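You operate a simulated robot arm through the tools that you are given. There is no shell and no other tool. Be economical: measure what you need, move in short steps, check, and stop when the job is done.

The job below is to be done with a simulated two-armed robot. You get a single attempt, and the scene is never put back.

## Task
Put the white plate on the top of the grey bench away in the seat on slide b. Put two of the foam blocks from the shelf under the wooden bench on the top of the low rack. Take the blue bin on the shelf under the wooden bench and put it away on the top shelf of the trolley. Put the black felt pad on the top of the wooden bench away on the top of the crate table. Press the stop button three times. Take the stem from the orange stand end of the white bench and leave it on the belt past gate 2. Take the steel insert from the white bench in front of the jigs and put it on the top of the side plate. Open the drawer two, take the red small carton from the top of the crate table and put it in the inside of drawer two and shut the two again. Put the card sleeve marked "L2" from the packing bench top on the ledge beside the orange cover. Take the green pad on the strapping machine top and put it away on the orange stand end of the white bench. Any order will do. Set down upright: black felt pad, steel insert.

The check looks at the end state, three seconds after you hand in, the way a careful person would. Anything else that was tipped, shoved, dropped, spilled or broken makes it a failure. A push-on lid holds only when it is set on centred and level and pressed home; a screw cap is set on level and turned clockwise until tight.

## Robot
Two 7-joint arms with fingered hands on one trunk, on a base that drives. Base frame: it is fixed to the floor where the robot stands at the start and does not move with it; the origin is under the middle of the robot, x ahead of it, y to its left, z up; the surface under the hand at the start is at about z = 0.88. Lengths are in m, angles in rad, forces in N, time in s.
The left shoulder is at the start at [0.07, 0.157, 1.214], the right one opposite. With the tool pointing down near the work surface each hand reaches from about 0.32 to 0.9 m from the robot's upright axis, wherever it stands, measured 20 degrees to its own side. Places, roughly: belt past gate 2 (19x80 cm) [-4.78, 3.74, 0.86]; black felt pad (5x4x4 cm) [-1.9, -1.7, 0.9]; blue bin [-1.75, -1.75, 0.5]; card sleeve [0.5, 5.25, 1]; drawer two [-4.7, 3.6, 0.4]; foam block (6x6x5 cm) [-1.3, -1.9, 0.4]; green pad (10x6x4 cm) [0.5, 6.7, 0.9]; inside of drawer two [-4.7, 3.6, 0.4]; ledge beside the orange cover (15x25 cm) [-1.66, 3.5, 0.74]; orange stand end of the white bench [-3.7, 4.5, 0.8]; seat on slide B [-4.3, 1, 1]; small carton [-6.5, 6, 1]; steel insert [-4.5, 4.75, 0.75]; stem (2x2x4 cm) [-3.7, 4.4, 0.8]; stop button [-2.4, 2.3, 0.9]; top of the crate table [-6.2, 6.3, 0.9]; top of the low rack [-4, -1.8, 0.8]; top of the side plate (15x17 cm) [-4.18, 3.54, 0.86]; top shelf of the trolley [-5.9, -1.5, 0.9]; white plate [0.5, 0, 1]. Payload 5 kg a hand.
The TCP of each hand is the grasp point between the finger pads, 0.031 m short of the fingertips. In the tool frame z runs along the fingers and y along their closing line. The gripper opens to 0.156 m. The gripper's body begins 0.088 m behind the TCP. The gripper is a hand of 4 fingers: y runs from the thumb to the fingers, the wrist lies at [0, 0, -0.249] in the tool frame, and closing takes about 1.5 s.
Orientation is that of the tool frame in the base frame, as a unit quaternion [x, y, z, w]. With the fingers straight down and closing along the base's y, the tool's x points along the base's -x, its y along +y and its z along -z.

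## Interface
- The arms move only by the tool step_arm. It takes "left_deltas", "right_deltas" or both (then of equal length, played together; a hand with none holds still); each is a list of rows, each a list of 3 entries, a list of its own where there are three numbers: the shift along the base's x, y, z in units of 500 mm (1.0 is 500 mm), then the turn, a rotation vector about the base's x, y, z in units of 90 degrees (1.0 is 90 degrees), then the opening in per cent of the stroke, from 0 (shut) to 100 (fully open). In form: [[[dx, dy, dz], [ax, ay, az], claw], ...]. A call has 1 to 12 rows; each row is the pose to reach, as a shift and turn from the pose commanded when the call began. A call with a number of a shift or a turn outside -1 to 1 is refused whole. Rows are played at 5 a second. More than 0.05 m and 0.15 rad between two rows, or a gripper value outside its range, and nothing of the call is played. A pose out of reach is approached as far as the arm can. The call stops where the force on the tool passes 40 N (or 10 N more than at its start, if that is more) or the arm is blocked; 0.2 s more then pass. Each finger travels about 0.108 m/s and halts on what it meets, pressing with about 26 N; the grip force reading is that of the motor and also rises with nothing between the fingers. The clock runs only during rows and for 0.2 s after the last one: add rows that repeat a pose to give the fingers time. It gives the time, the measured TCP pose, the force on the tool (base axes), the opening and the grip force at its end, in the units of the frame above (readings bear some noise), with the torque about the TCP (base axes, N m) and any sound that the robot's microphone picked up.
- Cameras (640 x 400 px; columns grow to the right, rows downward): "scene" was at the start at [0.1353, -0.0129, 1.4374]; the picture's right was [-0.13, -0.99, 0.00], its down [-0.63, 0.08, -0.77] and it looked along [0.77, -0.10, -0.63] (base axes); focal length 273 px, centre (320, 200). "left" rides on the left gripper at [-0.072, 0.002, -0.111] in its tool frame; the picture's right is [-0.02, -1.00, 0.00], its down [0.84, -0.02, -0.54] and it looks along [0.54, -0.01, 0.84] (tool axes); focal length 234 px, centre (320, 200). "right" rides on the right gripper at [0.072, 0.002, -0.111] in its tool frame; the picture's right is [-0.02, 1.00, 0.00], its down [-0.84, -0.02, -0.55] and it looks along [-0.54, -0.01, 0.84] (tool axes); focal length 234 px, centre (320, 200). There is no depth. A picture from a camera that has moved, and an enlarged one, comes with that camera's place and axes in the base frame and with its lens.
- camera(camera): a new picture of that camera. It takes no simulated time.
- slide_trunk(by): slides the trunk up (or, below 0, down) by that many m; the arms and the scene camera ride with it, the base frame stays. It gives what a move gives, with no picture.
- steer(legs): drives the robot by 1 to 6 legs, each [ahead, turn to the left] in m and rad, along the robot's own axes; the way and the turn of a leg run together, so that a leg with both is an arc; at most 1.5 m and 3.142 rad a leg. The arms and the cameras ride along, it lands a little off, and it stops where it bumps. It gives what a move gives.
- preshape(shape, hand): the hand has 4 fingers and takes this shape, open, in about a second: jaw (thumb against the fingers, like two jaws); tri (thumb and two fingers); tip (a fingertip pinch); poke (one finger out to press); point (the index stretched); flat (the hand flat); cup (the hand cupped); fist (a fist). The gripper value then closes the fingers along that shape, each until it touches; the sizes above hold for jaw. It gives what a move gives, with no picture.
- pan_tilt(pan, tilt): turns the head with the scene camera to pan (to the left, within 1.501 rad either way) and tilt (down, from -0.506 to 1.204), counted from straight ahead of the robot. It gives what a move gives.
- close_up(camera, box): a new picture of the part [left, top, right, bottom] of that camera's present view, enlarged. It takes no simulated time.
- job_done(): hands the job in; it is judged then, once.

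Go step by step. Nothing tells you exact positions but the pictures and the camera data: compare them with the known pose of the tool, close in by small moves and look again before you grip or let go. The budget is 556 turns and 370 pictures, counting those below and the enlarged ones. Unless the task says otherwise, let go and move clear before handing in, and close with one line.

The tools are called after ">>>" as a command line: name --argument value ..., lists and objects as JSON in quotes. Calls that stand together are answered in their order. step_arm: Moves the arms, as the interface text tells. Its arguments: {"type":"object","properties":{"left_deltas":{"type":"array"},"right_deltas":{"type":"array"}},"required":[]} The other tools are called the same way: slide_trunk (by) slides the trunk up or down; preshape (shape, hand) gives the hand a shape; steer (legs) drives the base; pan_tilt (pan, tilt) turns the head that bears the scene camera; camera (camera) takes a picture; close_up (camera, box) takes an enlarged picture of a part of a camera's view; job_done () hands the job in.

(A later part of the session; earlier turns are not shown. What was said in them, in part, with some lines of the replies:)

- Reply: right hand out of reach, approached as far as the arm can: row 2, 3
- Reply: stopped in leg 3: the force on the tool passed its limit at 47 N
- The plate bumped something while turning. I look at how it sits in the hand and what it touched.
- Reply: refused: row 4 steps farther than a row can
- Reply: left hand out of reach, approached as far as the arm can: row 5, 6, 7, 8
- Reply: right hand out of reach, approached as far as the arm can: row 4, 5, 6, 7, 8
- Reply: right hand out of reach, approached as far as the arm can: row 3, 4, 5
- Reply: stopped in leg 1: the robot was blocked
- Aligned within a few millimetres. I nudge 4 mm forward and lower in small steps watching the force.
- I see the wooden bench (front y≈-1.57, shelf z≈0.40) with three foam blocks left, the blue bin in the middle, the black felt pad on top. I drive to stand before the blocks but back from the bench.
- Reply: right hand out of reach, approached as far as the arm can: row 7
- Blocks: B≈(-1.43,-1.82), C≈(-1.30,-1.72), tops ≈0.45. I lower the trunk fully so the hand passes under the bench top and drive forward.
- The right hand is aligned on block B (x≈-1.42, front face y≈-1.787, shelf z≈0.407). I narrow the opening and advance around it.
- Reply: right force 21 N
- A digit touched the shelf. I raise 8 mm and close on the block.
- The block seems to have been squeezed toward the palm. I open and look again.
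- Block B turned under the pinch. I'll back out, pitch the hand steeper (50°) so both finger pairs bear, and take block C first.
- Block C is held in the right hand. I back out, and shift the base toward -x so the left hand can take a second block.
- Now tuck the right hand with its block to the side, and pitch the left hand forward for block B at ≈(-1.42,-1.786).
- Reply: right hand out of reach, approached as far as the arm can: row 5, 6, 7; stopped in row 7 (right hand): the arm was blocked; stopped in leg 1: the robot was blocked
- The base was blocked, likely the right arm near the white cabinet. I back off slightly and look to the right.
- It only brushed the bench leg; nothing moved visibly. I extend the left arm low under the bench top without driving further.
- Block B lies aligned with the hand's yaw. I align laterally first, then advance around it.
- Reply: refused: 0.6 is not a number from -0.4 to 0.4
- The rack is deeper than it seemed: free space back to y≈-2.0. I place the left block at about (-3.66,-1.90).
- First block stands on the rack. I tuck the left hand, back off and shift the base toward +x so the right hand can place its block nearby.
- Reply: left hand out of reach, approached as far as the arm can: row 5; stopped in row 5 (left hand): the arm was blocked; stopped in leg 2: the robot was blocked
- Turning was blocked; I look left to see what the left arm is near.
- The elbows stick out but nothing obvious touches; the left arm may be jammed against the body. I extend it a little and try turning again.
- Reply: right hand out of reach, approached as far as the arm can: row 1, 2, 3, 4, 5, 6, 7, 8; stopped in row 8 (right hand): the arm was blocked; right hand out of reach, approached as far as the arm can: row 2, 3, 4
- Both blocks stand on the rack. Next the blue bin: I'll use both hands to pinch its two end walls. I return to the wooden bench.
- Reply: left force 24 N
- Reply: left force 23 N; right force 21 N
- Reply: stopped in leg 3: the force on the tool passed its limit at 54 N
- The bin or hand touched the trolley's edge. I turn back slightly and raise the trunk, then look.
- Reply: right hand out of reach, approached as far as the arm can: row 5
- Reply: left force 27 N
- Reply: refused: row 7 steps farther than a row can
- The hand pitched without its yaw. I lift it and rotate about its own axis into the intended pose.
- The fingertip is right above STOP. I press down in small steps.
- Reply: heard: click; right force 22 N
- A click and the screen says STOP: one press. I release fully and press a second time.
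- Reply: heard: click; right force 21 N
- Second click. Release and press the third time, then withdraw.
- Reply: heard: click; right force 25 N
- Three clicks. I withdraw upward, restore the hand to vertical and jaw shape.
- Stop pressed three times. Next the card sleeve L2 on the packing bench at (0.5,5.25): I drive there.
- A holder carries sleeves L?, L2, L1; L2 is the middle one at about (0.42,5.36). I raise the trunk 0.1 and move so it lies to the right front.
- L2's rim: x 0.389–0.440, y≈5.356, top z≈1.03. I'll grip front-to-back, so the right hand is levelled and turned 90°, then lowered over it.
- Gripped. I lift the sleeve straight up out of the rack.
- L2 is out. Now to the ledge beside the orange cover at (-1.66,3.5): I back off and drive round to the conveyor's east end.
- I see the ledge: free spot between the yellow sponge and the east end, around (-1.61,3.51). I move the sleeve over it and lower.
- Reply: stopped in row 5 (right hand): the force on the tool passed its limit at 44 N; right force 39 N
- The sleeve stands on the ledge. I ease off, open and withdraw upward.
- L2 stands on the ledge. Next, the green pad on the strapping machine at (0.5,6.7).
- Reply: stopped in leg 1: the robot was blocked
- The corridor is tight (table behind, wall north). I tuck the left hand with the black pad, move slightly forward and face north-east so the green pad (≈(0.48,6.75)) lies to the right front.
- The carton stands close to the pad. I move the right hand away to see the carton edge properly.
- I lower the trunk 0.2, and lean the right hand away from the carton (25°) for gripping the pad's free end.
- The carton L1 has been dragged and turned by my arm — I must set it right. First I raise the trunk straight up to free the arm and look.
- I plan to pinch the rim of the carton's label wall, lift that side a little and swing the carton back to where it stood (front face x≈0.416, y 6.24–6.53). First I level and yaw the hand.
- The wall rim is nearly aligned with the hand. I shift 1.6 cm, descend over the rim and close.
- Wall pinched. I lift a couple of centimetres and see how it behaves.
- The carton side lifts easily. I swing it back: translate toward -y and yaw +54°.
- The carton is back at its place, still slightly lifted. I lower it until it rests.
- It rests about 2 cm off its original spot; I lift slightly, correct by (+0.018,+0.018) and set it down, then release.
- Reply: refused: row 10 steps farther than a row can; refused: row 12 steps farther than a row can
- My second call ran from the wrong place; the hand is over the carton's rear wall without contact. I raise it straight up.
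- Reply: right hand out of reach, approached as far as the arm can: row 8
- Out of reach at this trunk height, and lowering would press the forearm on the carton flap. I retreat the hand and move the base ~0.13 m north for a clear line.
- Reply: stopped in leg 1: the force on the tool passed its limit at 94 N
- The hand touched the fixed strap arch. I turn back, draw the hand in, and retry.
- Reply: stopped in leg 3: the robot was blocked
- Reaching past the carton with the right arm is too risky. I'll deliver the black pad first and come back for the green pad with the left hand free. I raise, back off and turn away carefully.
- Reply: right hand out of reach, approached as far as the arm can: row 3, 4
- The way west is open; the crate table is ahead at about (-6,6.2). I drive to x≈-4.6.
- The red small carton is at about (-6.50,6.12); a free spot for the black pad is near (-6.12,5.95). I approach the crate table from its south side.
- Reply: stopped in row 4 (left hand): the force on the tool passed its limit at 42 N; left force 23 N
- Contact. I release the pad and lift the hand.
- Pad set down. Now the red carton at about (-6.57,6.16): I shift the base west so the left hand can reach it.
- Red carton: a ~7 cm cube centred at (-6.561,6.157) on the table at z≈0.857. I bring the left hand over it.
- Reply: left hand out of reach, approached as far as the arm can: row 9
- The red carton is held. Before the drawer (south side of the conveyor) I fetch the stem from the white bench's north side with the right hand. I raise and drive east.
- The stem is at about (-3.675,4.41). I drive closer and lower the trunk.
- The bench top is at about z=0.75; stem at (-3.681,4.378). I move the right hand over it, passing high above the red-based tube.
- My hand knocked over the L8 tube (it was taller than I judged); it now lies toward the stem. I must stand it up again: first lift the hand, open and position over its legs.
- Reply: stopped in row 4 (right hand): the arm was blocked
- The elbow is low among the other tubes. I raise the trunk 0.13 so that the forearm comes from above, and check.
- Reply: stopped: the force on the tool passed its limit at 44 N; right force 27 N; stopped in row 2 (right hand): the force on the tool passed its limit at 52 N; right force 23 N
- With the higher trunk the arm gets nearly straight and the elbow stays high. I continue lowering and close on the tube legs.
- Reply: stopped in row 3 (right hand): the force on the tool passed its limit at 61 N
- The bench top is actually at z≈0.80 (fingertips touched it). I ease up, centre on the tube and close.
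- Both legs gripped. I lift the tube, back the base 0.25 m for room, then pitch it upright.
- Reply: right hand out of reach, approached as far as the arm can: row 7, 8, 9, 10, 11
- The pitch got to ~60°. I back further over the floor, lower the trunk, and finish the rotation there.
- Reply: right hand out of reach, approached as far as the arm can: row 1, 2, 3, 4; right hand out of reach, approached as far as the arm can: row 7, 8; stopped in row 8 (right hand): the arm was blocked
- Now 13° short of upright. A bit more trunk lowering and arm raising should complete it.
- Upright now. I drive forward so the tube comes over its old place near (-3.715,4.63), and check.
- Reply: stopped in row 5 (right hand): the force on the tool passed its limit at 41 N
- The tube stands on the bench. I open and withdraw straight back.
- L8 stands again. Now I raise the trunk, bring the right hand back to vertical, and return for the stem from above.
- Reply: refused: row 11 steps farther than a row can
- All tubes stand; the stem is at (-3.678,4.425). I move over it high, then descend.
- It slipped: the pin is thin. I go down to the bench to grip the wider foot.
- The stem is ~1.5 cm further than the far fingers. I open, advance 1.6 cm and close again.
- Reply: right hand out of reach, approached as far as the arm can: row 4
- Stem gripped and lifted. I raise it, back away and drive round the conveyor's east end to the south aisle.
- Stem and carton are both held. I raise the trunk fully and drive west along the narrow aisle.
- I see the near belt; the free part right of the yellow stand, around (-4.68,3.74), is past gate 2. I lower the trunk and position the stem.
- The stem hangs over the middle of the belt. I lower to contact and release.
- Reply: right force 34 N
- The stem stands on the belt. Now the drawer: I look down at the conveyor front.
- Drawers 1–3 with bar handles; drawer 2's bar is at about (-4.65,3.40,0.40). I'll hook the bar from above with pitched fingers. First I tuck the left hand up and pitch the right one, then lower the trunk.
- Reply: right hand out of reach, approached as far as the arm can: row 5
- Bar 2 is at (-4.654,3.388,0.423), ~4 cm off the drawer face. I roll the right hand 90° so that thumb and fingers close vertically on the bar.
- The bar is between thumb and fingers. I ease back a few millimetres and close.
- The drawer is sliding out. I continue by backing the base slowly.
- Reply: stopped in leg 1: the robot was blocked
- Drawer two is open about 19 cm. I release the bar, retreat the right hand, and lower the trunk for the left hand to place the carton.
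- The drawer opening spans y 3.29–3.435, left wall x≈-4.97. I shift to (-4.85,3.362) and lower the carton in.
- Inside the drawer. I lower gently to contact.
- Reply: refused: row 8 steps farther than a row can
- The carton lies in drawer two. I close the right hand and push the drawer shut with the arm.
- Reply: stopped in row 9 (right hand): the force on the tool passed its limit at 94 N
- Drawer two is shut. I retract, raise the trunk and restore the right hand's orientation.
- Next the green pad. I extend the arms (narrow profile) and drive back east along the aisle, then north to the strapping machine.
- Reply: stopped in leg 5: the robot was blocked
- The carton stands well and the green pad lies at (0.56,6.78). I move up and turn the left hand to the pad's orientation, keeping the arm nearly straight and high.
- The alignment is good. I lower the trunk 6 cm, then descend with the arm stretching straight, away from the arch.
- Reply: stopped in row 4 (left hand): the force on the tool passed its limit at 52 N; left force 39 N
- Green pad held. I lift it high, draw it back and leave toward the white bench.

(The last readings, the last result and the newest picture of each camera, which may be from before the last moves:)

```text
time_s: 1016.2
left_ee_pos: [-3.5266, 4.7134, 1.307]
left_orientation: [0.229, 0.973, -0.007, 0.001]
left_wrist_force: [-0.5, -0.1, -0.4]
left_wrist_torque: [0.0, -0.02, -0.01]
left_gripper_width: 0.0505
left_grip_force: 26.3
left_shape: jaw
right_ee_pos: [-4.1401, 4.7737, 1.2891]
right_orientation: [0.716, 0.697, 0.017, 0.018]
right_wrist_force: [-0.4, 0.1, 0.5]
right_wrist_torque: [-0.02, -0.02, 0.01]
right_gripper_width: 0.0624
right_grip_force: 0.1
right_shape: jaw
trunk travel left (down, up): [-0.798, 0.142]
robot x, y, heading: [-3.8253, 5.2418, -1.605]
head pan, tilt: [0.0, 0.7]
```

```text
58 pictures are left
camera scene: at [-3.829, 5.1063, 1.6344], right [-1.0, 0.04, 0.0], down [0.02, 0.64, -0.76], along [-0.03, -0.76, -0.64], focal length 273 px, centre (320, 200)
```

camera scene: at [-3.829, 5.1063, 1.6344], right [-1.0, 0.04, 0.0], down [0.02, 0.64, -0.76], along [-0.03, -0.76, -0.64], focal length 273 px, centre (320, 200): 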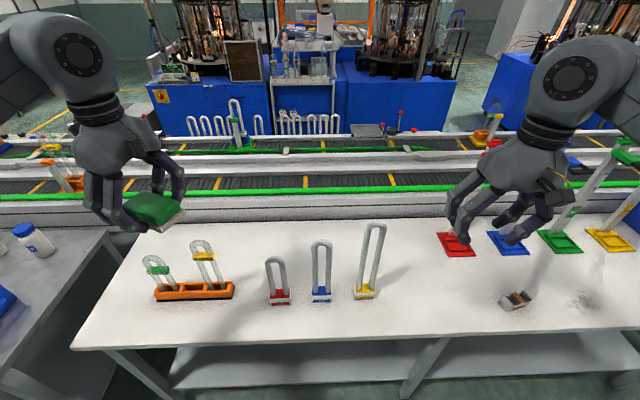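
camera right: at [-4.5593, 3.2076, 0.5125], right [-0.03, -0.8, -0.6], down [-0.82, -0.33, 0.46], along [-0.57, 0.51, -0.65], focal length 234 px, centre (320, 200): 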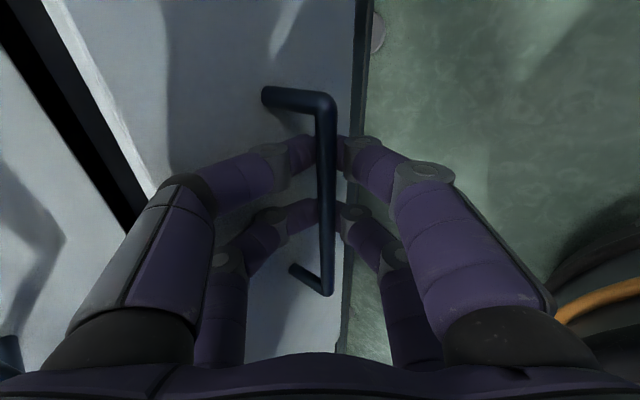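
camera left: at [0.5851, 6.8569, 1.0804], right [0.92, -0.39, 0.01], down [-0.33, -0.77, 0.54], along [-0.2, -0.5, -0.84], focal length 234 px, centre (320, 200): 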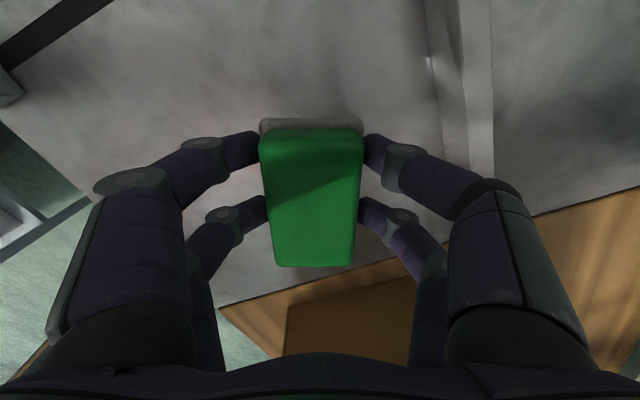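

Everything stands; the steel insert is at right front. I place the green pad in the free space behind, between the orange stand and the red tube (≈(-3.60,4.42)).

>>> steer --legs '[[0.05, 0.03]]'

>>> step_arm --left_deltas '[[[-0.03, -0.08, 0], [0, 0, 0], 12], [[-0.06, -0.16, 0], [0, 0, 0], 12], [[-0.09, -0.24, 0], [0, 0, 0], 12], [[-0.12, -0.32, 0], [0, 0, 0], 12], [[-0.144, -0.4, -0.02], [0, 0, 0], 12], [[-0.144, -0.47, -0.06], [0, 0, 0], 12], [[-0.144, -0.476, -0.15], [0, 0, 0], 12], [[-0.144, -0.476, -0.24], [0, 0, 0], 12], [[-0.144, -0.476, -0.33], [0, 0, 0], 12], [[-0.144, -0.476, -0.42], [0, 0, 0], 12], [[-0.144, -0.476, -0.51], [0, 0, 0], 12], [[-0.144, -0.476, -0.6], [0, 0, 0], 12]]'

>>> camera --camera "left"

>>> camera --camera "scene"

```text
time_s: 1017.1
left_ee_pos: [-3.5121, 4.6857, 1.3138]
left_orientation: [0.214, 0.977, -0.012, 0.003]
left_wrist_force: [-0.7, 0.8, -0.5]
left_wrist_torque: [-0.13, 0.02, -0.01]
left_gripper_width: 0.0502
left_grip_force: 25.8
left_shape: jaw
right_ee_pos: [-4.1283, 4.7272, 1.2959]
right_orientation: [0.706, 0.708, 0.014, 0.021]
right_wrist_force: [-0.6, 1.9, 0.4]
right_wrist_torque: [-0.15, -0.04, -0.04]
right_gripper_width: 0.0623
right_grip_force: 0.0
right_shape: jaw
trunk travel left (down, up): [-0.798, 0.142]
robot x, y, heading: [-3.8269, 5.1949, -1.582]
head pan, tilt: [0.0, 0.7]
```

```text
time_s: 1019.7
left_ee_pos: [-3.5844, 4.4358, 1.0074]
left_orientation: [0.214, 0.977, -0.007, 0.001]
left_wrist_force: [0.5, -0.7, -0.4]
left_wrist_torque: [-0.01, 0.01, 0.02]
left_gripper_width: 0.0506
left_grip_force: 26.0
left_shape: jaw
right_ee_pos: [-4.128, 4.7143, 1.2891]
right_orientation: [0.706, 0.708, 0.017, 0.017]
right_wrist_force: [-0.1, -0.6, 1.2]
right_wrist_torque: [0.06, -0.02, 0.01]
right_gripper_width: 0.0623
right_grip_force: 0.0
right_shape: jaw
trunk travel left (down, up): [-0.798, 0.142]
robot x, y, heading: [-3.8285, 5.1947, -1.581]
head pan, tilt: [0.0, 0.7]
```

```text
57 pictures are left
camera left: at [-3.5193, 4.408, 1.1192], right [-0.4, -0.92, 0.01], down [-0.77, 0.34, 0.54], along [-0.5, 0.2, -0.84], focal length 234 px, centre (320, 200)
```

left: 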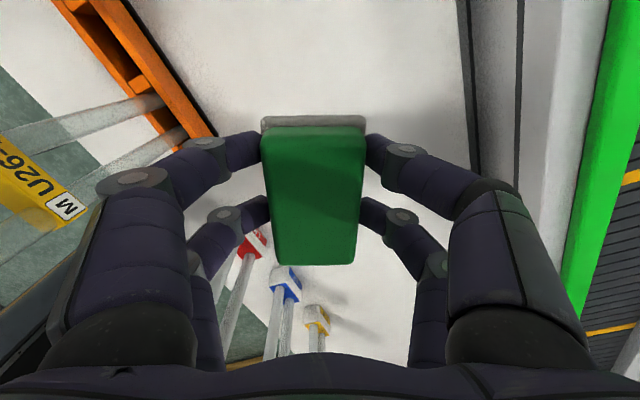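

```text
56 pictures are left
camera scene: at [-3.8265, 5.0563, 1.6344], right [-1.0, 0.01, 0.0], down [0.01, 0.64, -0.76], along [-0.01, -0.76, -0.64], focal length 273 px, centre (320, 200)
```

scene: 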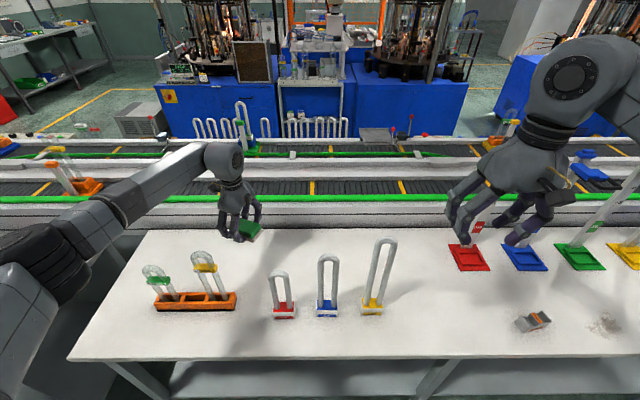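

>>> step_arm --left_deltas '[[[-0.01, -0.02, -0.08], [0, 0, 0], 12], [[-0.02, -0.03, -0.16], [0, 0, 0], 12], [[-0.02, -0.03, -0.24], [0, 0, 0], 12], [[-0.02, -0.03, -0.3], [0, 0, 0], 12], [[-0.02, -0.03, -0.325], [0, 0, 0], 12], [[-0.02, -0.03, -0.345], [0, 0, 0], 12]]'

>>> close_up --camera "scene" --box '[180, 170, 320, 320]'

```text
time_s: 1021.1
left_ee_pos: [-3.5947, 4.4213, 0.8356]
left_orientation: [0.214, 0.977, -0.007, 0.002]
left_wrist_force: [-0.5, -1.0, -0.3]
left_wrist_torque: [-0.02, 0.01, -0.01]
left_gripper_width: 0.0501
left_grip_force: 26.2
left_shape: jaw
right_ee_pos: [-4.1274, 4.7163, 1.2894]
right_orientation: [0.707, 0.707, 0.017, 0.017]
right_wrist_force: [-0.4, -0.4, -0.2]
right_wrist_torque: [0.03, -0.01, 0.0]
right_gripper_width: 0.062
right_grip_force: 0.0
right_shape: jaw
trunk travel left (down, up): [-0.798, 0.142]
robot x, y, heading: [-3.8287, 5.1972, -1.579]
head pan, tilt: [0.0, 0.7]
```

```text
2.67 times, centred on (250, 245) of scene
camera zoom: at [-3.8263, 5.0578, 1.6345], right [-1.0, 0.01, 0.0], down [0.01, 0.64, -0.76], along [-0.01, -0.76, -0.64], focal length 728 px, centre (507, 80)
```

zoom: 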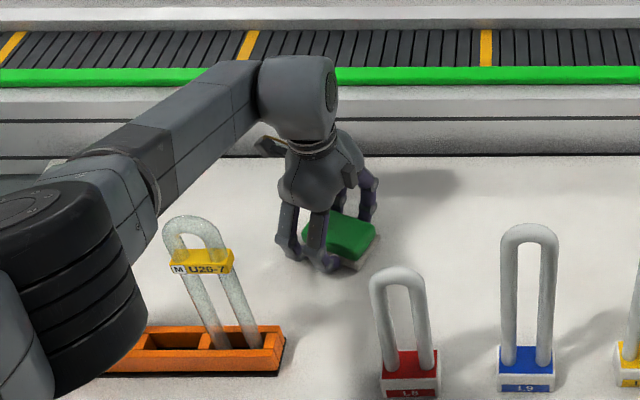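

>>> step_arm --left_deltas '[[[0, 0, -0.008], [0, 0, 0], 12], [[0, 0, -0.016], [0, 0, 0], 12], [[0, 0, -0.02], [0, 0, 0], 12]]'

```text
time_s: 1021.9
left_ee_pos: [-3.5942, 4.4223, 0.8324]
left_orientation: [0.213, 0.977, -0.01, 0.003]
left_wrist_force: [6.1, -0.3, 36.5]
left_wrist_torque: [1.09, -0.34, -0.31]
left_gripper_width: 0.0504
left_grip_force: 26.1
left_shape: jaw
right_ee_pos: [-4.1283, 4.7203, 1.2937]
right_orientation: [0.705, 0.708, 0.017, 0.019]
right_wrist_force: [0.0, 0.5, -0.2]
right_wrist_torque: [0.01, 0.02, 0.02]
right_gripper_width: 0.0623
right_grip_force: 0.0
right_shape: jaw
trunk travel left (down, up): [-0.798, 0.142]
robot x, y, heading: [-3.825, 5.19, -1.577]
head pan, tilt: [0.0, 0.7]
```

Contact. I open and lift straight up, then look.

>>> step_arm --left_deltas '[[[0, 0, 0.008], [0, 0, 0], 12], [[0, 0, 0.008], [0, 0, 0], 40], [[0, 0, 0.008], [0, 0, 0], 55], [[0, 0, 0.008], [0, 0, 0], 55], [[0, 0, 0.08], [0, 0, 0], 55], [[0, 0, 0.17], [0, 0, 0], 55], [[0, 0, 0.26], [0, 0, 0], 55], [[0, 0, 0.35], [0, 0, 0], 55], [[0, 0, 0.44], [0, 0, 0], 55], [[0, 0, 0.53], [0, 0, 0], 55], [[0, 0, 0.62], [0, 0, 0], 55], [[0, 0, 0.7], [0, 0, 0], 55]]'

>>> camera --camera "scene"

```text
time_s: 1024.5
left_ee_pos: [-3.5956, 4.4254, 1.1769]
left_orientation: [0.214, 0.977, -0.007, 0.002]
left_wrist_force: [-0.5, 0.2, -0.8]
left_wrist_torque: [-0.02, -0.02, 0.0]
left_gripper_width: 0.0853
left_grip_force: 0.1
left_shape: jaw
right_ee_pos: [-4.128, 4.716, 1.2908]
right_orientation: [0.706, 0.708, 0.017, 0.018]
right_wrist_force: [0.3, 0.4, 0.0]
right_wrist_torque: [-0.03, 0.0, -0.02]
right_gripper_width: 0.0623
right_grip_force: 0.0
right_shape: jaw
trunk travel left (down, up): [-0.798, 0.142]
robot x, y, heading: [-3.8217, 5.1925, -1.576]
head pan, tilt: [0.0, 0.7]
```

```text
54 pictures are left
camera scene: at [-3.8268, 5.0589, 1.6345], right [-1.0, 0.01, 0.0], down [0.01, 0.64, -0.77], along [-0.01, -0.77, -0.64], focal length 273 px, centre (320, 200)
```

scene: 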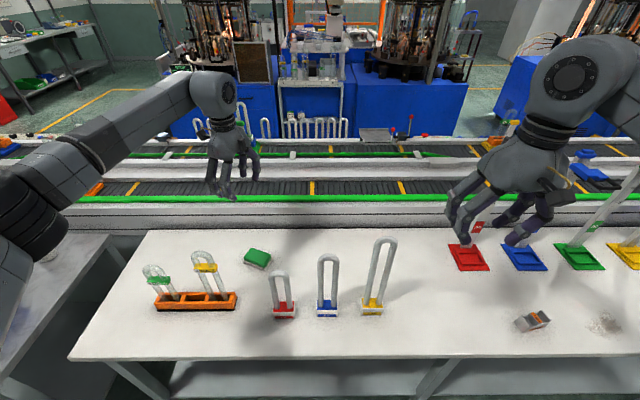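

>>> close_up --camera "scene" --box '[480, 280, 630, 360]'

```text
4.27 times, centred on (555, 320) of scene
camera zoom: at [-3.8268, 5.0589, 1.6345], right [-1.0, 0.01, 0.0], down [0.01, 0.64, -0.77], along [-0.01, -0.77, -0.64], focal length 1165 px, centre (-683, -312)
```

zoom: 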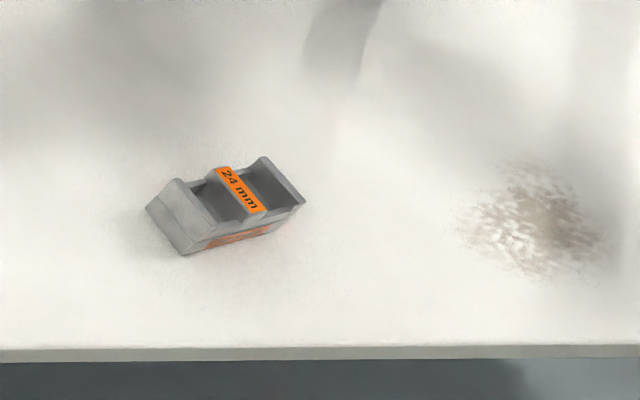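

The steel insert (a U-channel with a "24 mm" bar, upright) is at about (-4.481,4.662), long axis ≈(-0.95,-0.30). I raise the left hand, back off and approach facing south-west.

>>> step_arm --left_deltas '[[[0, 0.03, 0.08], [0, 0, 0], 40], [[0, 0.06, 0.16], [0, 0, 0], 40], [[0, 0.1, 0.24], [0, 0, 0], 40], [[0, 0.15, 0.31], [0, 0, 0], 40], [[0, 0.21, 0.37], [0, 0, 0], 40], [[0, 0.28, 0.4], [0, 0, 0], 40]]' --right_deltas '[[[0, 0.03, 0.02], [0, 0, 0], 40], [[0, 0.06, 0.04], [0, 0, 0], 40], [[0, 0.09, 0.06], [0, 0, 0], 40], [[0, 0.12, 0.08], [0, 0, 0], 40], [[0, 0.15, 0.1], [0, 0, 0], 40], [[0, 0.18, 0.1], [0, 0, 0], 40]]'

>>> steer --legs '[[-0.25, 0], [0, -0.6], [0.25, 0], [0, 0.1]]'

>>> pan_tilt --pan -0.2 --tilt 0.75

>>> camera --camera "scene"

```text
time_s: 1025.9
left_ee_pos: [-3.5956, 4.5639, 1.3763]
left_orientation: [0.214, 0.977, -0.008, 0.001]
left_wrist_force: [0.5, 0.6, 0.4]
left_wrist_torque: [-0.05, -0.02, 0.0]
left_gripper_width: 0.0631
left_grip_force: 0.0
left_shape: jaw
right_ee_pos: [-4.1265, 4.8065, 1.3412]
right_orientation: [0.706, 0.708, 0.017, 0.018]
right_wrist_force: [-0.8, 1.3, -0.2]
right_wrist_torque: [-0.06, 0.02, 0.01]
right_gripper_width: 0.0622
right_grip_force: 0.0
right_shape: jaw
trunk travel left (down, up): [-0.798, 0.142]
robot x, y, heading: [-3.8294, 5.1945, -1.577]
head pan, tilt: [0.0, 0.7]
```

```text
time_s: 1031.3
left_ee_pos: [-4.0957, 4.5862, 1.3786]
left_orientation: [0.464, 0.886, -0.009, 0.002]
left_wrist_force: [-0.9, 0.4, 0.2]
left_wrist_torque: [-0.04, -0.03, 0.01]
left_gripper_width: 0.0626
left_grip_force: 0.0
left_shape: jaw
right_ee_pos: [-4.4284, 5.0641, 1.3383]
right_orientation: [0.867, 0.498, 0.012, 0.023]
right_wrist_force: [-0.6, 0.4, -0.1]
right_wrist_torque: [-0.05, 0.0, 0.01]
right_gripper_width: 0.0623
right_grip_force: 0.1
right_shape: jaw
trunk travel left (down, up): [-0.798, 0.142]
robot x, y, heading: [-3.9692, 5.2452, -2.108]
head pan, tilt: [0.0, 0.7]
```

```text
time_s: 1032.1
left_ee_pos: [-4.0946, 4.582, 1.3759]
left_orientation: [0.464, 0.886, -0.008, 0.0]
left_wrist_force: [0.2, -0.4, -0.6]
left_wrist_torque: [0.02, 0.02, -0.02]
left_gripper_width: 0.0628
left_grip_force: 0.0
left_shape: jaw
right_ee_pos: [-4.428, 5.0617, 1.3393]
right_orientation: [0.867, 0.498, 0.012, 0.021]
right_wrist_force: [0.6, 0.3, -0.2]
right_wrist_torque: [0.01, -0.01, -0.01]
right_gripper_width: 0.0623
right_grip_force: 0.0
right_shape: jaw
trunk travel left (down, up): [-0.798, 0.142]
robot x, y, heading: [-3.9729, 5.2448, -2.11]
head pan, tilt: [-0.201, 0.75]
```

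```text
52 pictures are left
camera scene: at [-4.0517, 5.1393, 1.6302], right [-0.74, 0.67, 0.0], down [0.46, 0.5, -0.73], along [-0.49, -0.54, -0.68], focal length 273 px, centre (320, 200)
```

scene: 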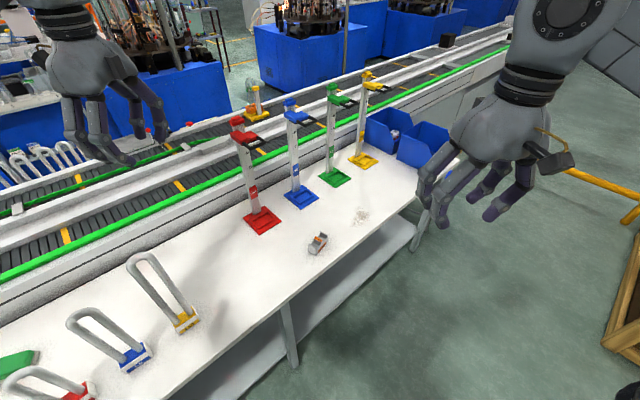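

>>> step_arm --right_deltas '[[[-0.01, -0.08, 0], [0.005, 0.009, -0.08], 60], [[-0.02, -0.16, 0], [0.01, 0.018, -0.16], 60], [[-0.03, -0.24, 0], [0.0155, 0.0267, -0.24], 60], [[-0.04, -0.32, 0], [0.0155, 0.0267, -0.32], 60], [[-0.05, -0.4, 0], [0.0155, 0.0267, -0.4], 60], [[-0.06, -0.48, 0], [0.0155, 0.0267, -0.457], 60], [[-0.07, -0.56, -0.03], [0.0155, 0.0267, -0.457], 60], [[-0.08, -0.64, -0.07], [0.0155, 0.0267, -0.457], 60], [[-0.09, -0.72, -0.11], [0.0155, 0.0267, -0.457], 60], [[-0.092, -0.794, -0.16], [0.0155, 0.0267, -0.457], 60], [[-0.092, -0.794, -0.25], [0.0155, 0.0267, -0.457], 60], [[-0.092, -0.794, -0.34], [0.0155, 0.0267, -0.457], 60]]'

>>> step_arm --right_deltas '[[[0, 0, -0.09], [0, 0, 0], 55], [[0, 0, -0.18], [0, 0, 0], 50], [[0, 0, -0.27], [0, 0, 0], 45], [[0, 0, -0.36], [0, 0, 0], 42], [[0, 0, -0.44], [0, 0, 0], 42]]'

>>> camera --camera "right"

>>> camera --camera "scene"

```text
time_s: 1034.7
left_ee_pos: [-4.0943, 4.5829, 1.3761]
left_orientation: [0.465, 0.885, -0.007, 0.0]
left_wrist_force: [0.1, -0.1, 0.4]
left_wrist_torque: [-0.01, -0.01, 0.02]
left_gripper_width: 0.063
left_grip_force: 0.0
left_shape: jaw
right_ee_pos: [-4.4754, 4.6665, 1.1684]
right_orientation: [0.987, 0.161, -0.008, 0.005]
right_wrist_force: [0.4, -0.1, 1.1]
right_wrist_torque: [0.01, -0.01, 0.02]
right_gripper_width: 0.0933
right_grip_force: 0.1
right_shape: jaw
trunk travel left (down, up): [-0.798, 0.142]
robot x, y, heading: [-3.9724, 5.2413, -2.113]
head pan, tilt: [-0.201, 0.75]
```

```text
time_s: 1035.9
left_ee_pos: [-4.0938, 4.5809, 1.3743]
left_orientation: [0.463, 0.886, -0.007, 0.0]
left_wrist_force: [-0.1, 0.2, 0.5]
left_wrist_torque: [0.01, -0.03, 0.0]
left_gripper_width: 0.0627
left_grip_force: 0.0
left_shape: jaw
right_ee_pos: [-4.4754, 4.6633, 0.9502]
right_orientation: [0.987, 0.162, -0.008, 0.004]
right_wrist_force: [-0.4, 0.3, 0.0]
right_wrist_torque: [0.03, -0.01, -0.01]
right_gripper_width: 0.066
right_grip_force: 0.1
right_shape: jaw
trunk travel left (down, up): [-0.798, 0.142]
robot x, y, heading: [-3.9708, 5.2413, -2.113]
head pan, tilt: [-0.201, 0.75]
```

```text
51 pictures are left
camera right: at [-4.4048, 4.6859, 1.0599], right [0.3, -0.96, 0.01], down [-0.79, -0.24, 0.56], along [-0.53, -0.17, -0.83], focal length 234 px, centre (320, 200)
```

right: 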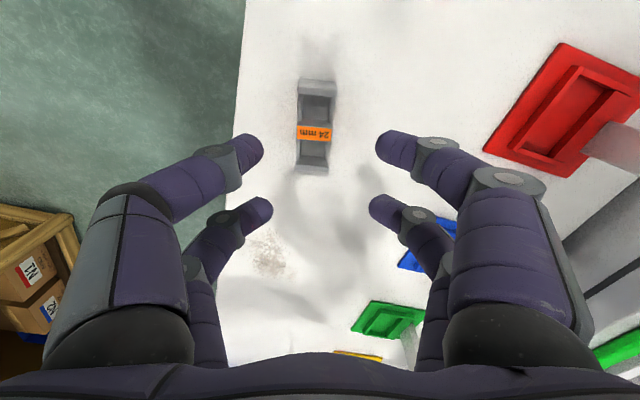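

```text
50 pictures are left
camera scene: at [-4.0524, 5.1379, 1.6301], right [-0.74, 0.67, 0.0], down [0.46, 0.5, -0.73], along [-0.49, -0.54, -0.68], focal length 273 px, centre (320, 200)
```

scene: 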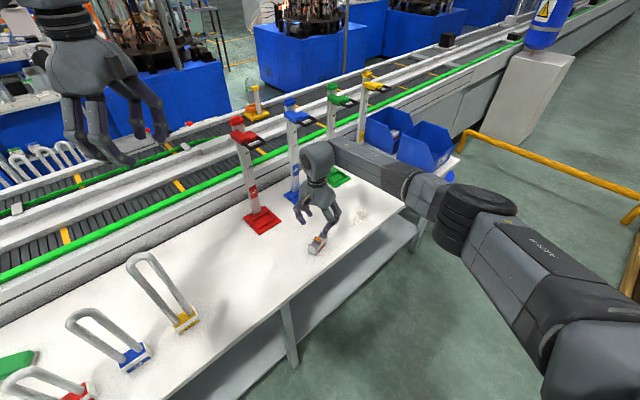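

>>> step_arm --right_deltas '[[[-0.003, 0.008, -0.08], [0, 0, 0], 42], [[-0.003, 0.008, -0.16], [0, 0, 0], 42], [[-0.003, 0.008, -0.215], [0, 0, 0], 42], [[-0.003, 0.008, -0.215], [0, 0, 0], 25], [[-0.003, 0.008, -0.215], [0, 0, 0], 12], [[-0.003, 0.008, -0.215], [0, 0, 0], 8], [[-0.003, 0.008, -0.215], [0, 0, 0], 8]]'

>>> camera --camera "right"

```text
time_s: 1037.5
left_ee_pos: [-4.0947, 4.5811, 1.3749]
left_orientation: [0.464, 0.886, -0.006, 0.0]
left_wrist_force: [-0.2, 0.5, -0.1]
left_wrist_torque: [0.02, -0.05, 0.0]
left_gripper_width: 0.0627
left_grip_force: 0.0
left_shape: jaw
right_ee_pos: [-4.4755, 4.6716, 0.8417]
right_orientation: [0.987, 0.162, -0.008, 0.003]
right_wrist_force: [0.6, -0.5, 0.8]
right_wrist_torque: [0.06, -0.03, -0.05]
right_gripper_width: 0.0285
right_grip_force: 25.8
right_shape: jaw
trunk travel left (down, up): [-0.798, 0.142]
robot x, y, heading: [-3.9696, 5.2439, -2.111]
head pan, tilt: [-0.201, 0.75]
```

```text
49 pictures are left
camera right: at [-4.4048, 4.6925, 0.9514], right [0.3, -0.96, 0.0], down [-0.79, -0.24, 0.56], along [-0.53, -0.17, -0.83], focal length 234 px, centre (320, 200)
```

right: 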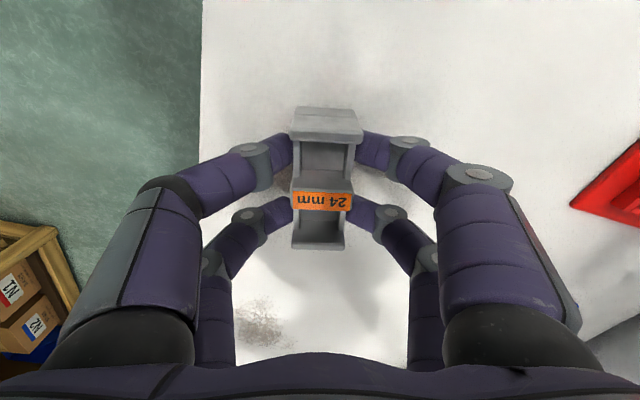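

Insert held squarely. I lift it, back off and drive around to the south aisle again.

>>> step_arm --right_deltas '[[[0, 0, 0.06], [0, 0, 0], 8], [[0, 0, 0.15], [0, 0, 0], 8], [[0, 0, 0.24], [0, 0, 0], 8], [[0, 0, 0.33], [0, 0, 0], 8], [[0, 0, 0.42], [0, 0, 0], 8], [[0, 0, 0.51], [0, 0, 0], 8], [[0, 0, 0.6], [0, 0, 0], 8], [[0, 0, 0.69], [0, 0, 0], 8], [[0, 0, 0.78], [0, 0, 0], 8], [[0, 0, 0.86], [0, 0, 0], 8], [[0, 0, 0.92], [0, 0, 0], 8]]'

>>> steer --legs '[[-0.35, 0], [0, 2.111], [1.4, 0], [1.4, 0], [0.1, 0], [0, -1.57]]'

>>> steer --legs '[[1.3, 0], [1.15, 0], [0, -1.55]]'

>>> camera --camera "right"

```text
time_s: 1039.9
left_ee_pos: [-4.0927, 4.5828, 1.3759]
left_orientation: [0.463, 0.886, -0.007, 0.0]
left_wrist_force: [-0.1, 0.3, -0.1]
left_wrist_torque: [0.01, 0.03, -0.03]
left_gripper_width: 0.0628
left_grip_force: 0.0
left_shape: jaw
right_ee_pos: [-4.4759, 4.6685, 1.3033]
right_orientation: [0.987, 0.161, -0.008, 0.003]
right_wrist_force: [0.2, 0.4, -4.1]
right_wrist_torque: [0.02, 0.01, 0.02]
right_gripper_width: 0.0286
right_grip_force: 25.9
right_shape: jaw
trunk travel left (down, up): [-0.798, 0.142]
robot x, y, heading: [-3.9698, 5.2478, -2.109]
head pan, tilt: [-0.201, 0.75]
```

```text
time_s: 1064.9
left_ee_pos: [-0.6429, 5.1274, 1.3741]
left_orientation: [0.176, 0.984, -0.007, 0.001]
left_wrist_force: [-0.2, 0.1, -0.2]
left_wrist_torque: [-0.01, 0.01, -0.03]
left_gripper_width: 0.0626
left_grip_force: 0.0
left_shape: jaw
right_ee_pos: [-1.0056, 4.9809, 1.303]
right_orientation: [0.893, 0.45, -0.008, 0.006]
right_wrist_force: [0.1, -0.5, -4.0]
right_wrist_torque: [0.01, 0.0, 0.01]
right_gripper_width: 0.028
right_grip_force: 26.3
right_shape: jaw
trunk travel left (down, up): [-0.798, 0.142]
robot x, y, heading: [-0.9204, 5.7396, -1.503]
head pan, tilt: [-0.201, 0.75]
```

```text
time_s: 1080.5
left_ee_pos: [-1.3581, 3.0493, 1.3756]
left_orientation: [0.815, 0.58, -0.006, -0.005]
left_wrist_force: [-0.9, -0.5, 0.4]
left_wrist_torque: [-0.01, 0.0, -0.04]
left_gripper_width: 0.0629
left_grip_force: 0.1
left_shape: jaw
right_ee_pos: [-1.514, 3.409, 1.3026]
right_orientation: [0.953, -0.304, -0.009, -0.001]
right_wrist_force: [0.3, 0.2, -3.6]
right_wrist_torque: [-0.01, 0.0, 0.02]
right_gripper_width: 0.0274
right_grip_force: 26.1
right_shape: jaw
trunk travel left (down, up): [-0.798, 0.142]
robot x, y, heading: [-0.7514, 3.3416, -3.055]
head pan, tilt: [-0.201, 0.75]
```

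```text
48 pictures are left
camera right: at [-1.4538, 3.3637, 1.413], right [-0.6, -0.8, 0.0], down [-0.66, 0.5, 0.56], along [-0.45, 0.33, -0.83], focal length 234 px, centre (320, 200)
```

right: 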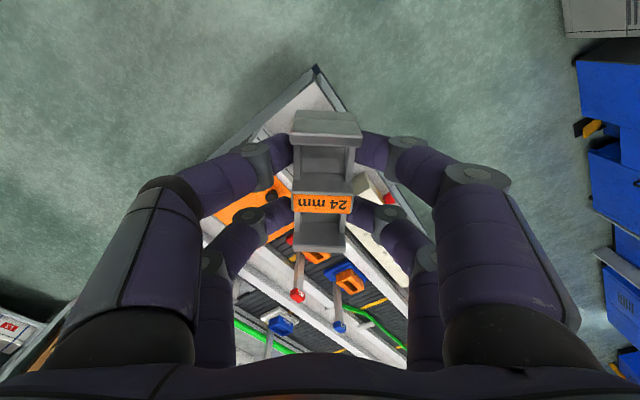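

>>> steer --legs '[[0, 0.85], [0.42, 0], [0, -0.93], [1.2, 0], [1.1, 0]]'

```text
time_s: 1096.0
left_ee_pos: [-3.2453, 2.918, 1.3884]
left_orientation: [0.864, 0.504, -0.021, -0.005]
left_wrist_force: [0.2, 1.4, 0.3]
left_wrist_torque: [-0.15, -0.02, -0.02]
left_gripper_width: 0.0623
left_grip_force: 0.0
left_shape: jaw
right_ee_pos: [-3.3479, 3.3172, 1.3163]
right_orientation: [0.911, -0.411, -0.012, 0.006]
right_wrist_force: [-1.4, 4.2, -4.6]
right_wrist_torque: [-0.35, -0.13, 0.02]
right_gripper_width: 0.0272
right_grip_force: 26.3
right_shape: jaw
trunk travel left (down, up): [-0.798, 0.142]
robot x, y, heading: [-2.6382, 3.0825, 2.953]
head pan, tilt: [-0.201, 0.75]
stopped in leg 5: the robot was blocked; the commanded pose is now the measured one
```

>>> steer --legs '[[-0.12, 0], [0, 0.28], [0.5, 0], [0, -0.06], [1.0, 0]]'

>>> pan_tilt --pan -0.5 --tilt 0.6

>>> camera --camera "scene"

```text
time_s: 1105.9
left_ee_pos: [-4.5771, 2.6613, 1.3843]
left_orientation: [0.8, 0.6, -0.016, -0.007]
left_wrist_force: [0.3, -0.3, -0.2]
left_wrist_torque: [0.02, 0.01, 0.01]
left_gripper_width: 0.0623
left_grip_force: 0.0
left_shape: jaw
right_ee_pos: [-4.7585, 3.0133, 1.3149]
right_orientation: [0.958, -0.287, -0.014, 0.002]
right_wrist_force: [-0.4, -0.3, -4.5]
right_wrist_torque: [0.0, 0.04, 0.01]
right_gripper_width: 0.0272
right_grip_force: 26.7
right_shape: jaw
trunk travel left (down, up): [-0.798, 0.142]
robot x, y, heading: [-4.0135, 2.9748, -3.1]
head pan, tilt: [-0.201, 0.75]
```

```text
time_s: 1106.7
left_ee_pos: [-4.5779, 2.6614, 1.3849]
left_orientation: [0.799, 0.601, -0.016, -0.007]
left_wrist_force: [0.4, 0.2, -0.7]
left_wrist_torque: [-0.03, -0.02, -0.01]
left_gripper_width: 0.0625
left_grip_force: 0.0
left_shape: jaw
right_ee_pos: [-4.7603, 3.0125, 1.314]
right_orientation: [0.958, -0.287, -0.015, 0.003]
right_wrist_force: [-0.3, -0.5, -4.7]
right_wrist_torque: [-0.01, 0.0, -0.04]
right_gripper_width: 0.0273
right_grip_force: 25.7
right_shape: jaw
trunk travel left (down, up): [-0.798, 0.142]
robot x, y, heading: [-4.0125, 2.9762, -3.091]
head pan, tilt: [-0.499, 0.6]
```

```text
47 pictures are left
camera scene: at [-4.1451, 3.0101, 1.6429], right [0.44, 0.9, 0.0], down [0.51, -0.25, -0.82], along [-0.74, 0.36, -0.57], focal length 273 px, centre (320, 200)
```

scene: 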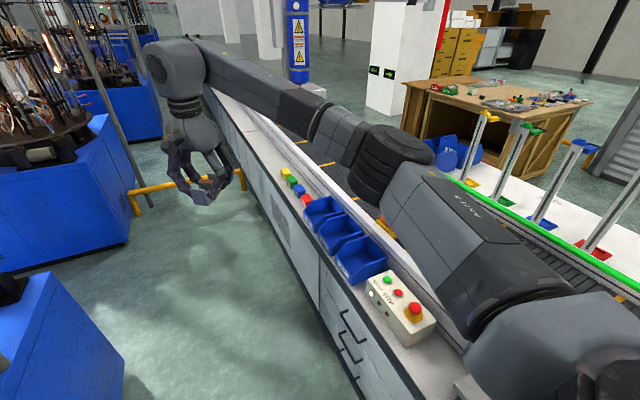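

>>> steer --legs '[[0.36, 0], [0, -1.62]]'

>>> pan_tilt --pan -0.2 --tilt 0.8

>>> camera --camera "scene"

```text
time_s: 1113.1
left_ee_pos: [-4.6416, 3.5519, 1.3856]
left_orientation: [0.981, -0.191, -0.005, -0.017]
left_wrist_force: [-0.6, 0.2, -0.5]
left_wrist_torque: [0.0, -0.01, 0.01]
left_gripper_width: 0.0623
left_grip_force: 0.1
left_shape: jaw
right_ee_pos: [-4.2717, 3.6978, 1.3141]
right_orientation: [-0.429, 0.903, 0.012, 0.008]
right_wrist_force: [-0.1, 0.4, -4.9]
right_wrist_torque: [0.0, -0.01, 0.02]
right_gripper_width: 0.027
right_grip_force: 26.6
right_shape: jaw
trunk travel left (down, up): [-0.798, 0.142]
robot x, y, heading: [-4.3827, 2.9604, 1.517]
head pan, tilt: [-0.499, 0.6]
```

```text
time_s: 1113.9
left_ee_pos: [-4.6403, 3.5512, 1.3846]
left_orientation: [0.981, -0.191, -0.006, -0.018]
left_wrist_force: [-0.8, 0.0, 0.1]
left_wrist_torque: [-0.02, -0.05, 0.01]
left_gripper_width: 0.0623
left_grip_force: 0.1
left_shape: jaw
right_ee_pos: [-4.2721, 3.698, 1.3147]
right_orientation: [-0.429, 0.903, 0.012, 0.009]
right_wrist_force: [1.1, 0.0, -4.3]
right_wrist_torque: [-0.03, 0.0, 0.02]
right_gripper_width: 0.0268
right_grip_force: 26.1
right_shape: jaw
trunk travel left (down, up): [-0.798, 0.142]
robot x, y, heading: [-4.3831, 2.9625, 1.516]
head pan, tilt: [-0.201, 0.799]
```

```text
46 pictures are left
camera scene: at [-4.3606, 3.0877, 1.6262], right [0.97, -0.25, 0.0], down [-0.18, -0.69, -0.7], along [0.18, 0.67, -0.72], focal length 273 px, centre (320, 200)
```

scene: 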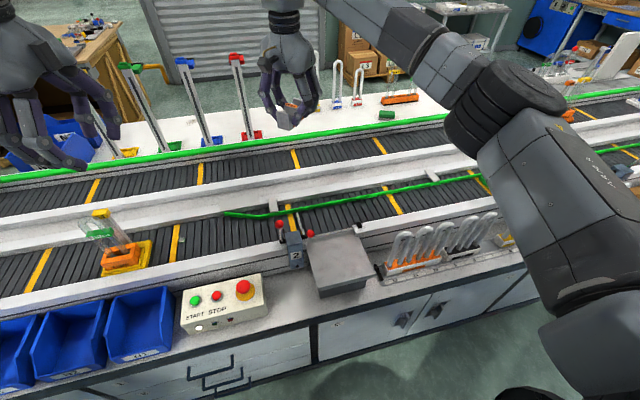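

The side plate is the grey block at about (-4.17,3.55). To stay clear of the red-ball lever I rotate the hand a bit and place slightly right of centre.

>>> slide_trunk --by 0.12

>>> step_arm --right_deltas '[[[0.05, -0.06, 0], [0, 0, -0.06], 8], [[0.1, -0.12, 0], [0, 0, -0.12], 8], [[0.16, -0.18, -0.02], [0, 0, -0.18], 8], [[0.21, -0.24, -0.05], [0, 0, -0.23], 8], [[0.23, -0.3, -0.1], [0, 0, -0.23], 8], [[0.23, -0.306, -0.19], [0, 0, -0.23], 8], [[0.23, -0.306, -0.28], [0, 0, -0.23], 8], [[0.23, -0.306, -0.37], [0, 0, -0.23], 8], [[0.23, -0.306, -0.46], [0, 0, -0.23], 8], [[0.23, -0.306, -0.55], [0, 0, -0.23], 8], [[0.23, -0.306, -0.64], [0, 0, -0.23], 8], [[0.23, -0.306, -0.73], [0, 0, -0.23], 8]]'

>>> camera --camera "scene"

>>> camera --camera "right"

```text
time_s: 1115.4
left_ee_pos: [-4.6402, 3.5503, 1.5037]
left_orientation: [0.981, -0.191, -0.006, -0.018]
left_wrist_force: [-0.2, -0.4, 0.3]
left_wrist_torque: [-0.01, 0.02, -0.01]
left_gripper_width: 0.0627
left_grip_force: 0.0
left_shape: jaw
right_ee_pos: [-4.2706, 3.6977, 1.4347]
right_orientation: [-0.429, 0.903, 0.011, 0.009]
right_wrist_force: [0.2, 0.4, -4.9]
right_wrist_torque: [-0.03, -0.01, -0.01]
right_gripper_width: 0.027
right_grip_force: 26.2
right_shape: jaw
trunk travel left (down, up): [-0.918, 0.022]
robot x, y, heading: [-4.3902, 2.9586, 1.512]
head pan, tilt: [-0.201, 0.799]
```

```text
time_s: 1118.0
left_ee_pos: [-4.6408, 3.5509, 1.503]
left_orientation: [0.981, -0.191, -0.006, -0.017]
left_wrist_force: [-0.3, 0.4, 0.8]
left_wrist_torque: [0.0, 0.0, -0.03]
left_gripper_width: 0.0626
left_grip_force: 0.1
left_shape: jaw
right_ee_pos: [-4.1566, 3.5457, 1.07]
right_orientation: [-0.26, 0.965, 0.011, 0.011]
right_wrist_force: [0.1, -0.2, -2.9]
right_wrist_torque: [0.04, -0.01, 0.01]
right_gripper_width: 0.0269
right_grip_force: 26.0
right_shape: jaw
right hand out of reach, approached as far as the arm can: row 3, 4, 5, 6, 7, 8
trunk travel left (down, up): [-0.918, 0.022]
robot x, y, heading: [-4.3838, 2.9591, 1.517]
head pan, tilt: [-0.201, 0.799]
```

```text
45 pictures are left
camera scene: at [-4.3606, 3.0871, 1.7462], right [0.97, -0.25, 0.0], down [-0.18, -0.69, -0.7], along [0.18, 0.67, -0.72], focal length 273 px, centre (320, 200)
```

scene: 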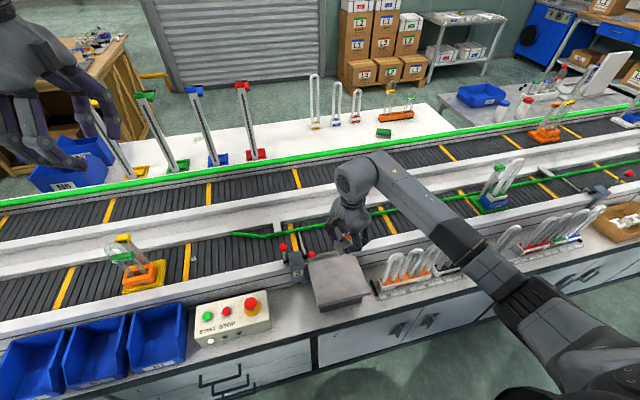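

```text
44 pictures are left
camera right: at [-4.2201, 3.5081, 1.1805], right [-0.48, 0.88, 0.02], down [0.73, 0.39, 0.57], along [0.49, 0.28, -0.82], focal length 234 px, centre (320, 200)
```

right: 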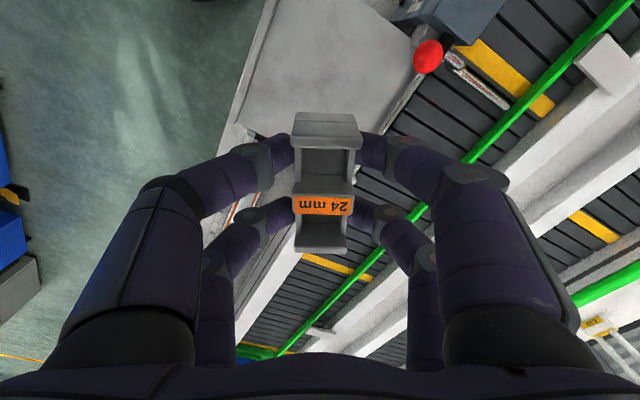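

The spot below the insert is well within the plate (x -4.265…-4.085, y 3.45…3.62). I lower to contact.

>>> step_arm --right_deltas '[[[-0.01, -0.01, -0.08], [-0.01, -0.01, 0], 8], [[-0.02, -0.02, -0.16], [-0.015, -0.016, 0], 8], [[-0.02, -0.02, -0.24], [-0.015, -0.016, 0], 8], [[-0.02, -0.02, -0.29], [-0.015, -0.016, 0], 8], [[-0.02, -0.02, -0.315], [-0.015, -0.016, 0], 8]]'

>>> close_up --camera "scene" --box '[270, 180, 420, 320]'

```text
time_s: 1119.2
left_ee_pos: [-4.6415, 3.5524, 1.5047]
left_orientation: [0.981, -0.191, -0.006, -0.017]
left_wrist_force: [0.4, 0.7, 0.4]
left_wrist_torque: [-0.01, -0.02, 0.02]
left_gripper_width: 0.0626
left_grip_force: 0.1
left_shape: jaw
right_ee_pos: [-4.168, 3.5356, 0.914]
right_orientation: [-0.26, 0.965, -0.005, 0.02]
right_wrist_force: [0.9, -0.1, -4.3]
right_wrist_torque: [0.02, 0.02, -0.02]
right_gripper_width: 0.0271
right_grip_force: 26.1
right_shape: jaw
trunk travel left (down, up): [-0.918, 0.022]
robot x, y, heading: [-4.3869, 2.9611, 1.521]
head pan, tilt: [-0.201, 0.799]
```

```text
2.86 times, centred on (345, 250) of scene
camera zoom: at [-4.3609, 3.0876, 1.7462], right [0.97, -0.25, 0.0], down [-0.18, -0.69, -0.7], along [0.18, 0.67, -0.72], focal length 780 px, centre (249, 57)
```

zoom: 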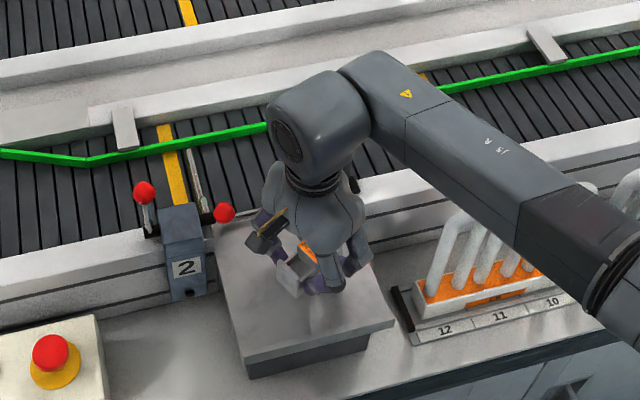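

>>> step_arm --right_deltas '[[[0, 0, 0], [0, 0.013, 0], 8], [[0, 0, -0.008], [0, 0.026, 0], 8], [[0, 0, -0.018], [0, 0.026, 0], 8], [[0, 0, -0.026], [0, 0.026, 0], 8], [[0, 0, -0.034], [0, 0.026, 0], 8]]'

```text
time_s: 1120.4
left_ee_pos: [-4.6403, 3.5467, 1.5063]
left_orientation: [0.981, -0.191, -0.005, -0.019]
left_wrist_force: [0.8, 1.3, -0.6]
left_wrist_torque: [0.02, 0.01, 0.01]
left_gripper_width: 0.0624
left_grip_force: 0.1
left_shape: jaw
right_ee_pos: [-4.1675, 3.5354, 0.8993]
right_orientation: [-0.26, 0.965, 0.004, 0.0]
right_wrist_force: [1.9, -1.1, 18.0]
right_wrist_torque: [-0.04, -0.19, -0.07]
right_gripper_width: 0.0273
right_grip_force: 26.0
right_shape: jaw
trunk travel left (down, up): [-0.918, 0.022]
robot x, y, heading: [-4.384, 2.9598, 1.513]
head pan, tilt: [-0.201, 0.799]
```

Contact (18 N). I ease, open and lift clear.

>>> step_arm --right_deltas '[[[0, 0, 0.004], [0, 0, 0], 8], [[0, 0, 0.004], [0, 0, 0], 22], [[0, 0, 0.004], [0, 0, 0], 36], [[0, 0, 0.004], [0, 0, 0], 38], [[0, 0, 0.07], [0, 0, 0], 38], [[0, 0, 0.15], [0, 0, 0], 38], [[0, 0, 0.24], [0, 0, 0], 38], [[0, 0, 0.33], [0, 0, 0], 38], [[0, 0, 0.42], [0, 0, 0], 38], [[0, 0, 0.51], [0, 0, 0], 38], [[0.0, 0.03, 0.59], [0, 0, 0], 38]]'

>>> close_up --camera "scene" --box '[250, 180, 440, 320]'

>>> camera --camera "scene"

```text
time_s: 1122.8
left_ee_pos: [-4.6425, 3.5512, 1.5034]
left_orientation: [0.981, -0.191, -0.005, -0.017]
left_wrist_force: [-0.1, 0.2, -0.5]
left_wrist_torque: [-0.02, -0.01, 0.04]
left_gripper_width: 0.0625
left_grip_force: 0.0
left_shape: jaw
right_ee_pos: [-4.1678, 3.5488, 1.1913]
right_orientation: [-0.26, 0.965, 0.001, 0.0]
right_wrist_force: [-0.8, 0.2, 0.5]
right_wrist_torque: [-0.02, 0.0, -0.01]
right_gripper_width: 0.0588
right_grip_force: 0.1
right_shape: jaw
trunk travel left (down, up): [-0.918, 0.022]
robot x, y, heading: [-4.3873, 2.9582, 1.516]
head pan, tilt: [-0.201, 0.799]
```

```text
2.86 times, centred on (345, 250) of scene
camera zoom: at [-4.3621, 3.0879, 1.7461], right [0.97, -0.25, 0.0], down [-0.18, -0.69, -0.7], along [0.18, 0.67, -0.72], focal length 780 px, centre (249, 57)
```

zoom: 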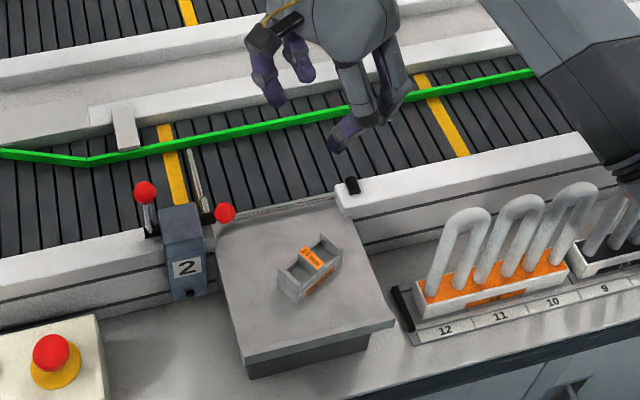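

```text
41 pictures are left
camera scene: at [-4.3621, 3.0879, 1.7461], right [0.97, -0.25, 0.0], down [-0.18, -0.69, -0.7], along [0.18, 0.67, -0.72], focal length 273 px, centre (320, 200)
```

scene: 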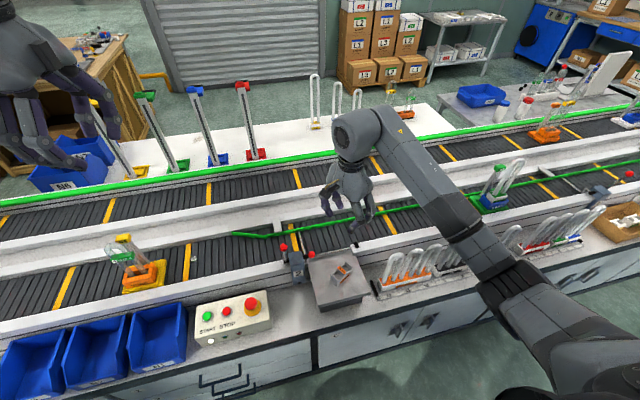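

The insert stands upright on the side plate, the stem is on the belt past gate 2, and drawer two is shut. I draw the arms clear, back off slightly and hand in.

>>> step_arm --right_deltas '[[[0, -0.04, 0.06], [0, 0, 0], 38], [[0, -0.1, 0.12], [0, 0, 0], 38], [[0, -0.18, 0.16], [0, 0, 0], 38]]'

>>> steer --legs '[[-0.1, 0]]'

>>> job_done

```text
time_s: 1123.6
left_ee_pos: [-4.6408, 3.5489, 1.5066]
left_orientation: [0.982, -0.189, -0.006, -0.018]
left_wrist_force: [-0.2, -0.6, 1.1]
left_wrist_torque: [0.05, 0.02, 0.0]
left_gripper_width: 0.0624
left_grip_force: 0.0
left_shape: jaw
right_ee_pos: [-4.1153, 3.4882, 1.2166]
right_orientation: [-0.27, 0.963, 0.009, -0.004]
right_wrist_force: [-0.2, -0.1, 0.1]
right_wrist_torque: [0.01, 0.02, 0.0]
right_gripper_width: 0.0593
right_grip_force: 0.1
right_shape: jaw
right hand out of reach, approached as far as the arm can: row 1, 2, 3
trunk travel left (down, up): [-0.918, 0.022]
robot x, y, heading: [-4.384, 2.9595, 1.518]
head pan, tilt: [-0.201, 0.799]
```

```text
time_s: 1124.8
left_ee_pos: [-4.6465, 3.4618, 1.4998]
left_orientation: [0.982, -0.19, -0.005, -0.014]
left_wrist_force: [0.6, 1.5, 0.6]
left_wrist_torque: [-0.1, 0.01, 0.0]
left_gripper_width: 0.0621
left_grip_force: 0.1
left_shape: jaw
right_ee_pos: [-4.1215, 3.3993, 1.2125]
right_orientation: [-0.27, 0.963, 0.006, -0.004]
right_wrist_force: [-0.2, 0.9, -0.7]
right_wrist_torque: [-0.11, -0.01, -0.03]
right_gripper_width: 0.0592
right_grip_force: 0.2
right_shape: jaw
trunk travel left (down, up): [-0.918, 0.022]
robot x, y, heading: [-4.3881, 2.8634, 1.516]
head pan, tilt: [-0.201, 0.799]
```

```text
The job is handed in.
```

All ten tasks are done and handed in, but two things got disturbed on the way: I dragged the packing-bench L1 carton and set it back within about 2 cm of its place, and I knocked over the L8 tube on the white bench and stood it up again.
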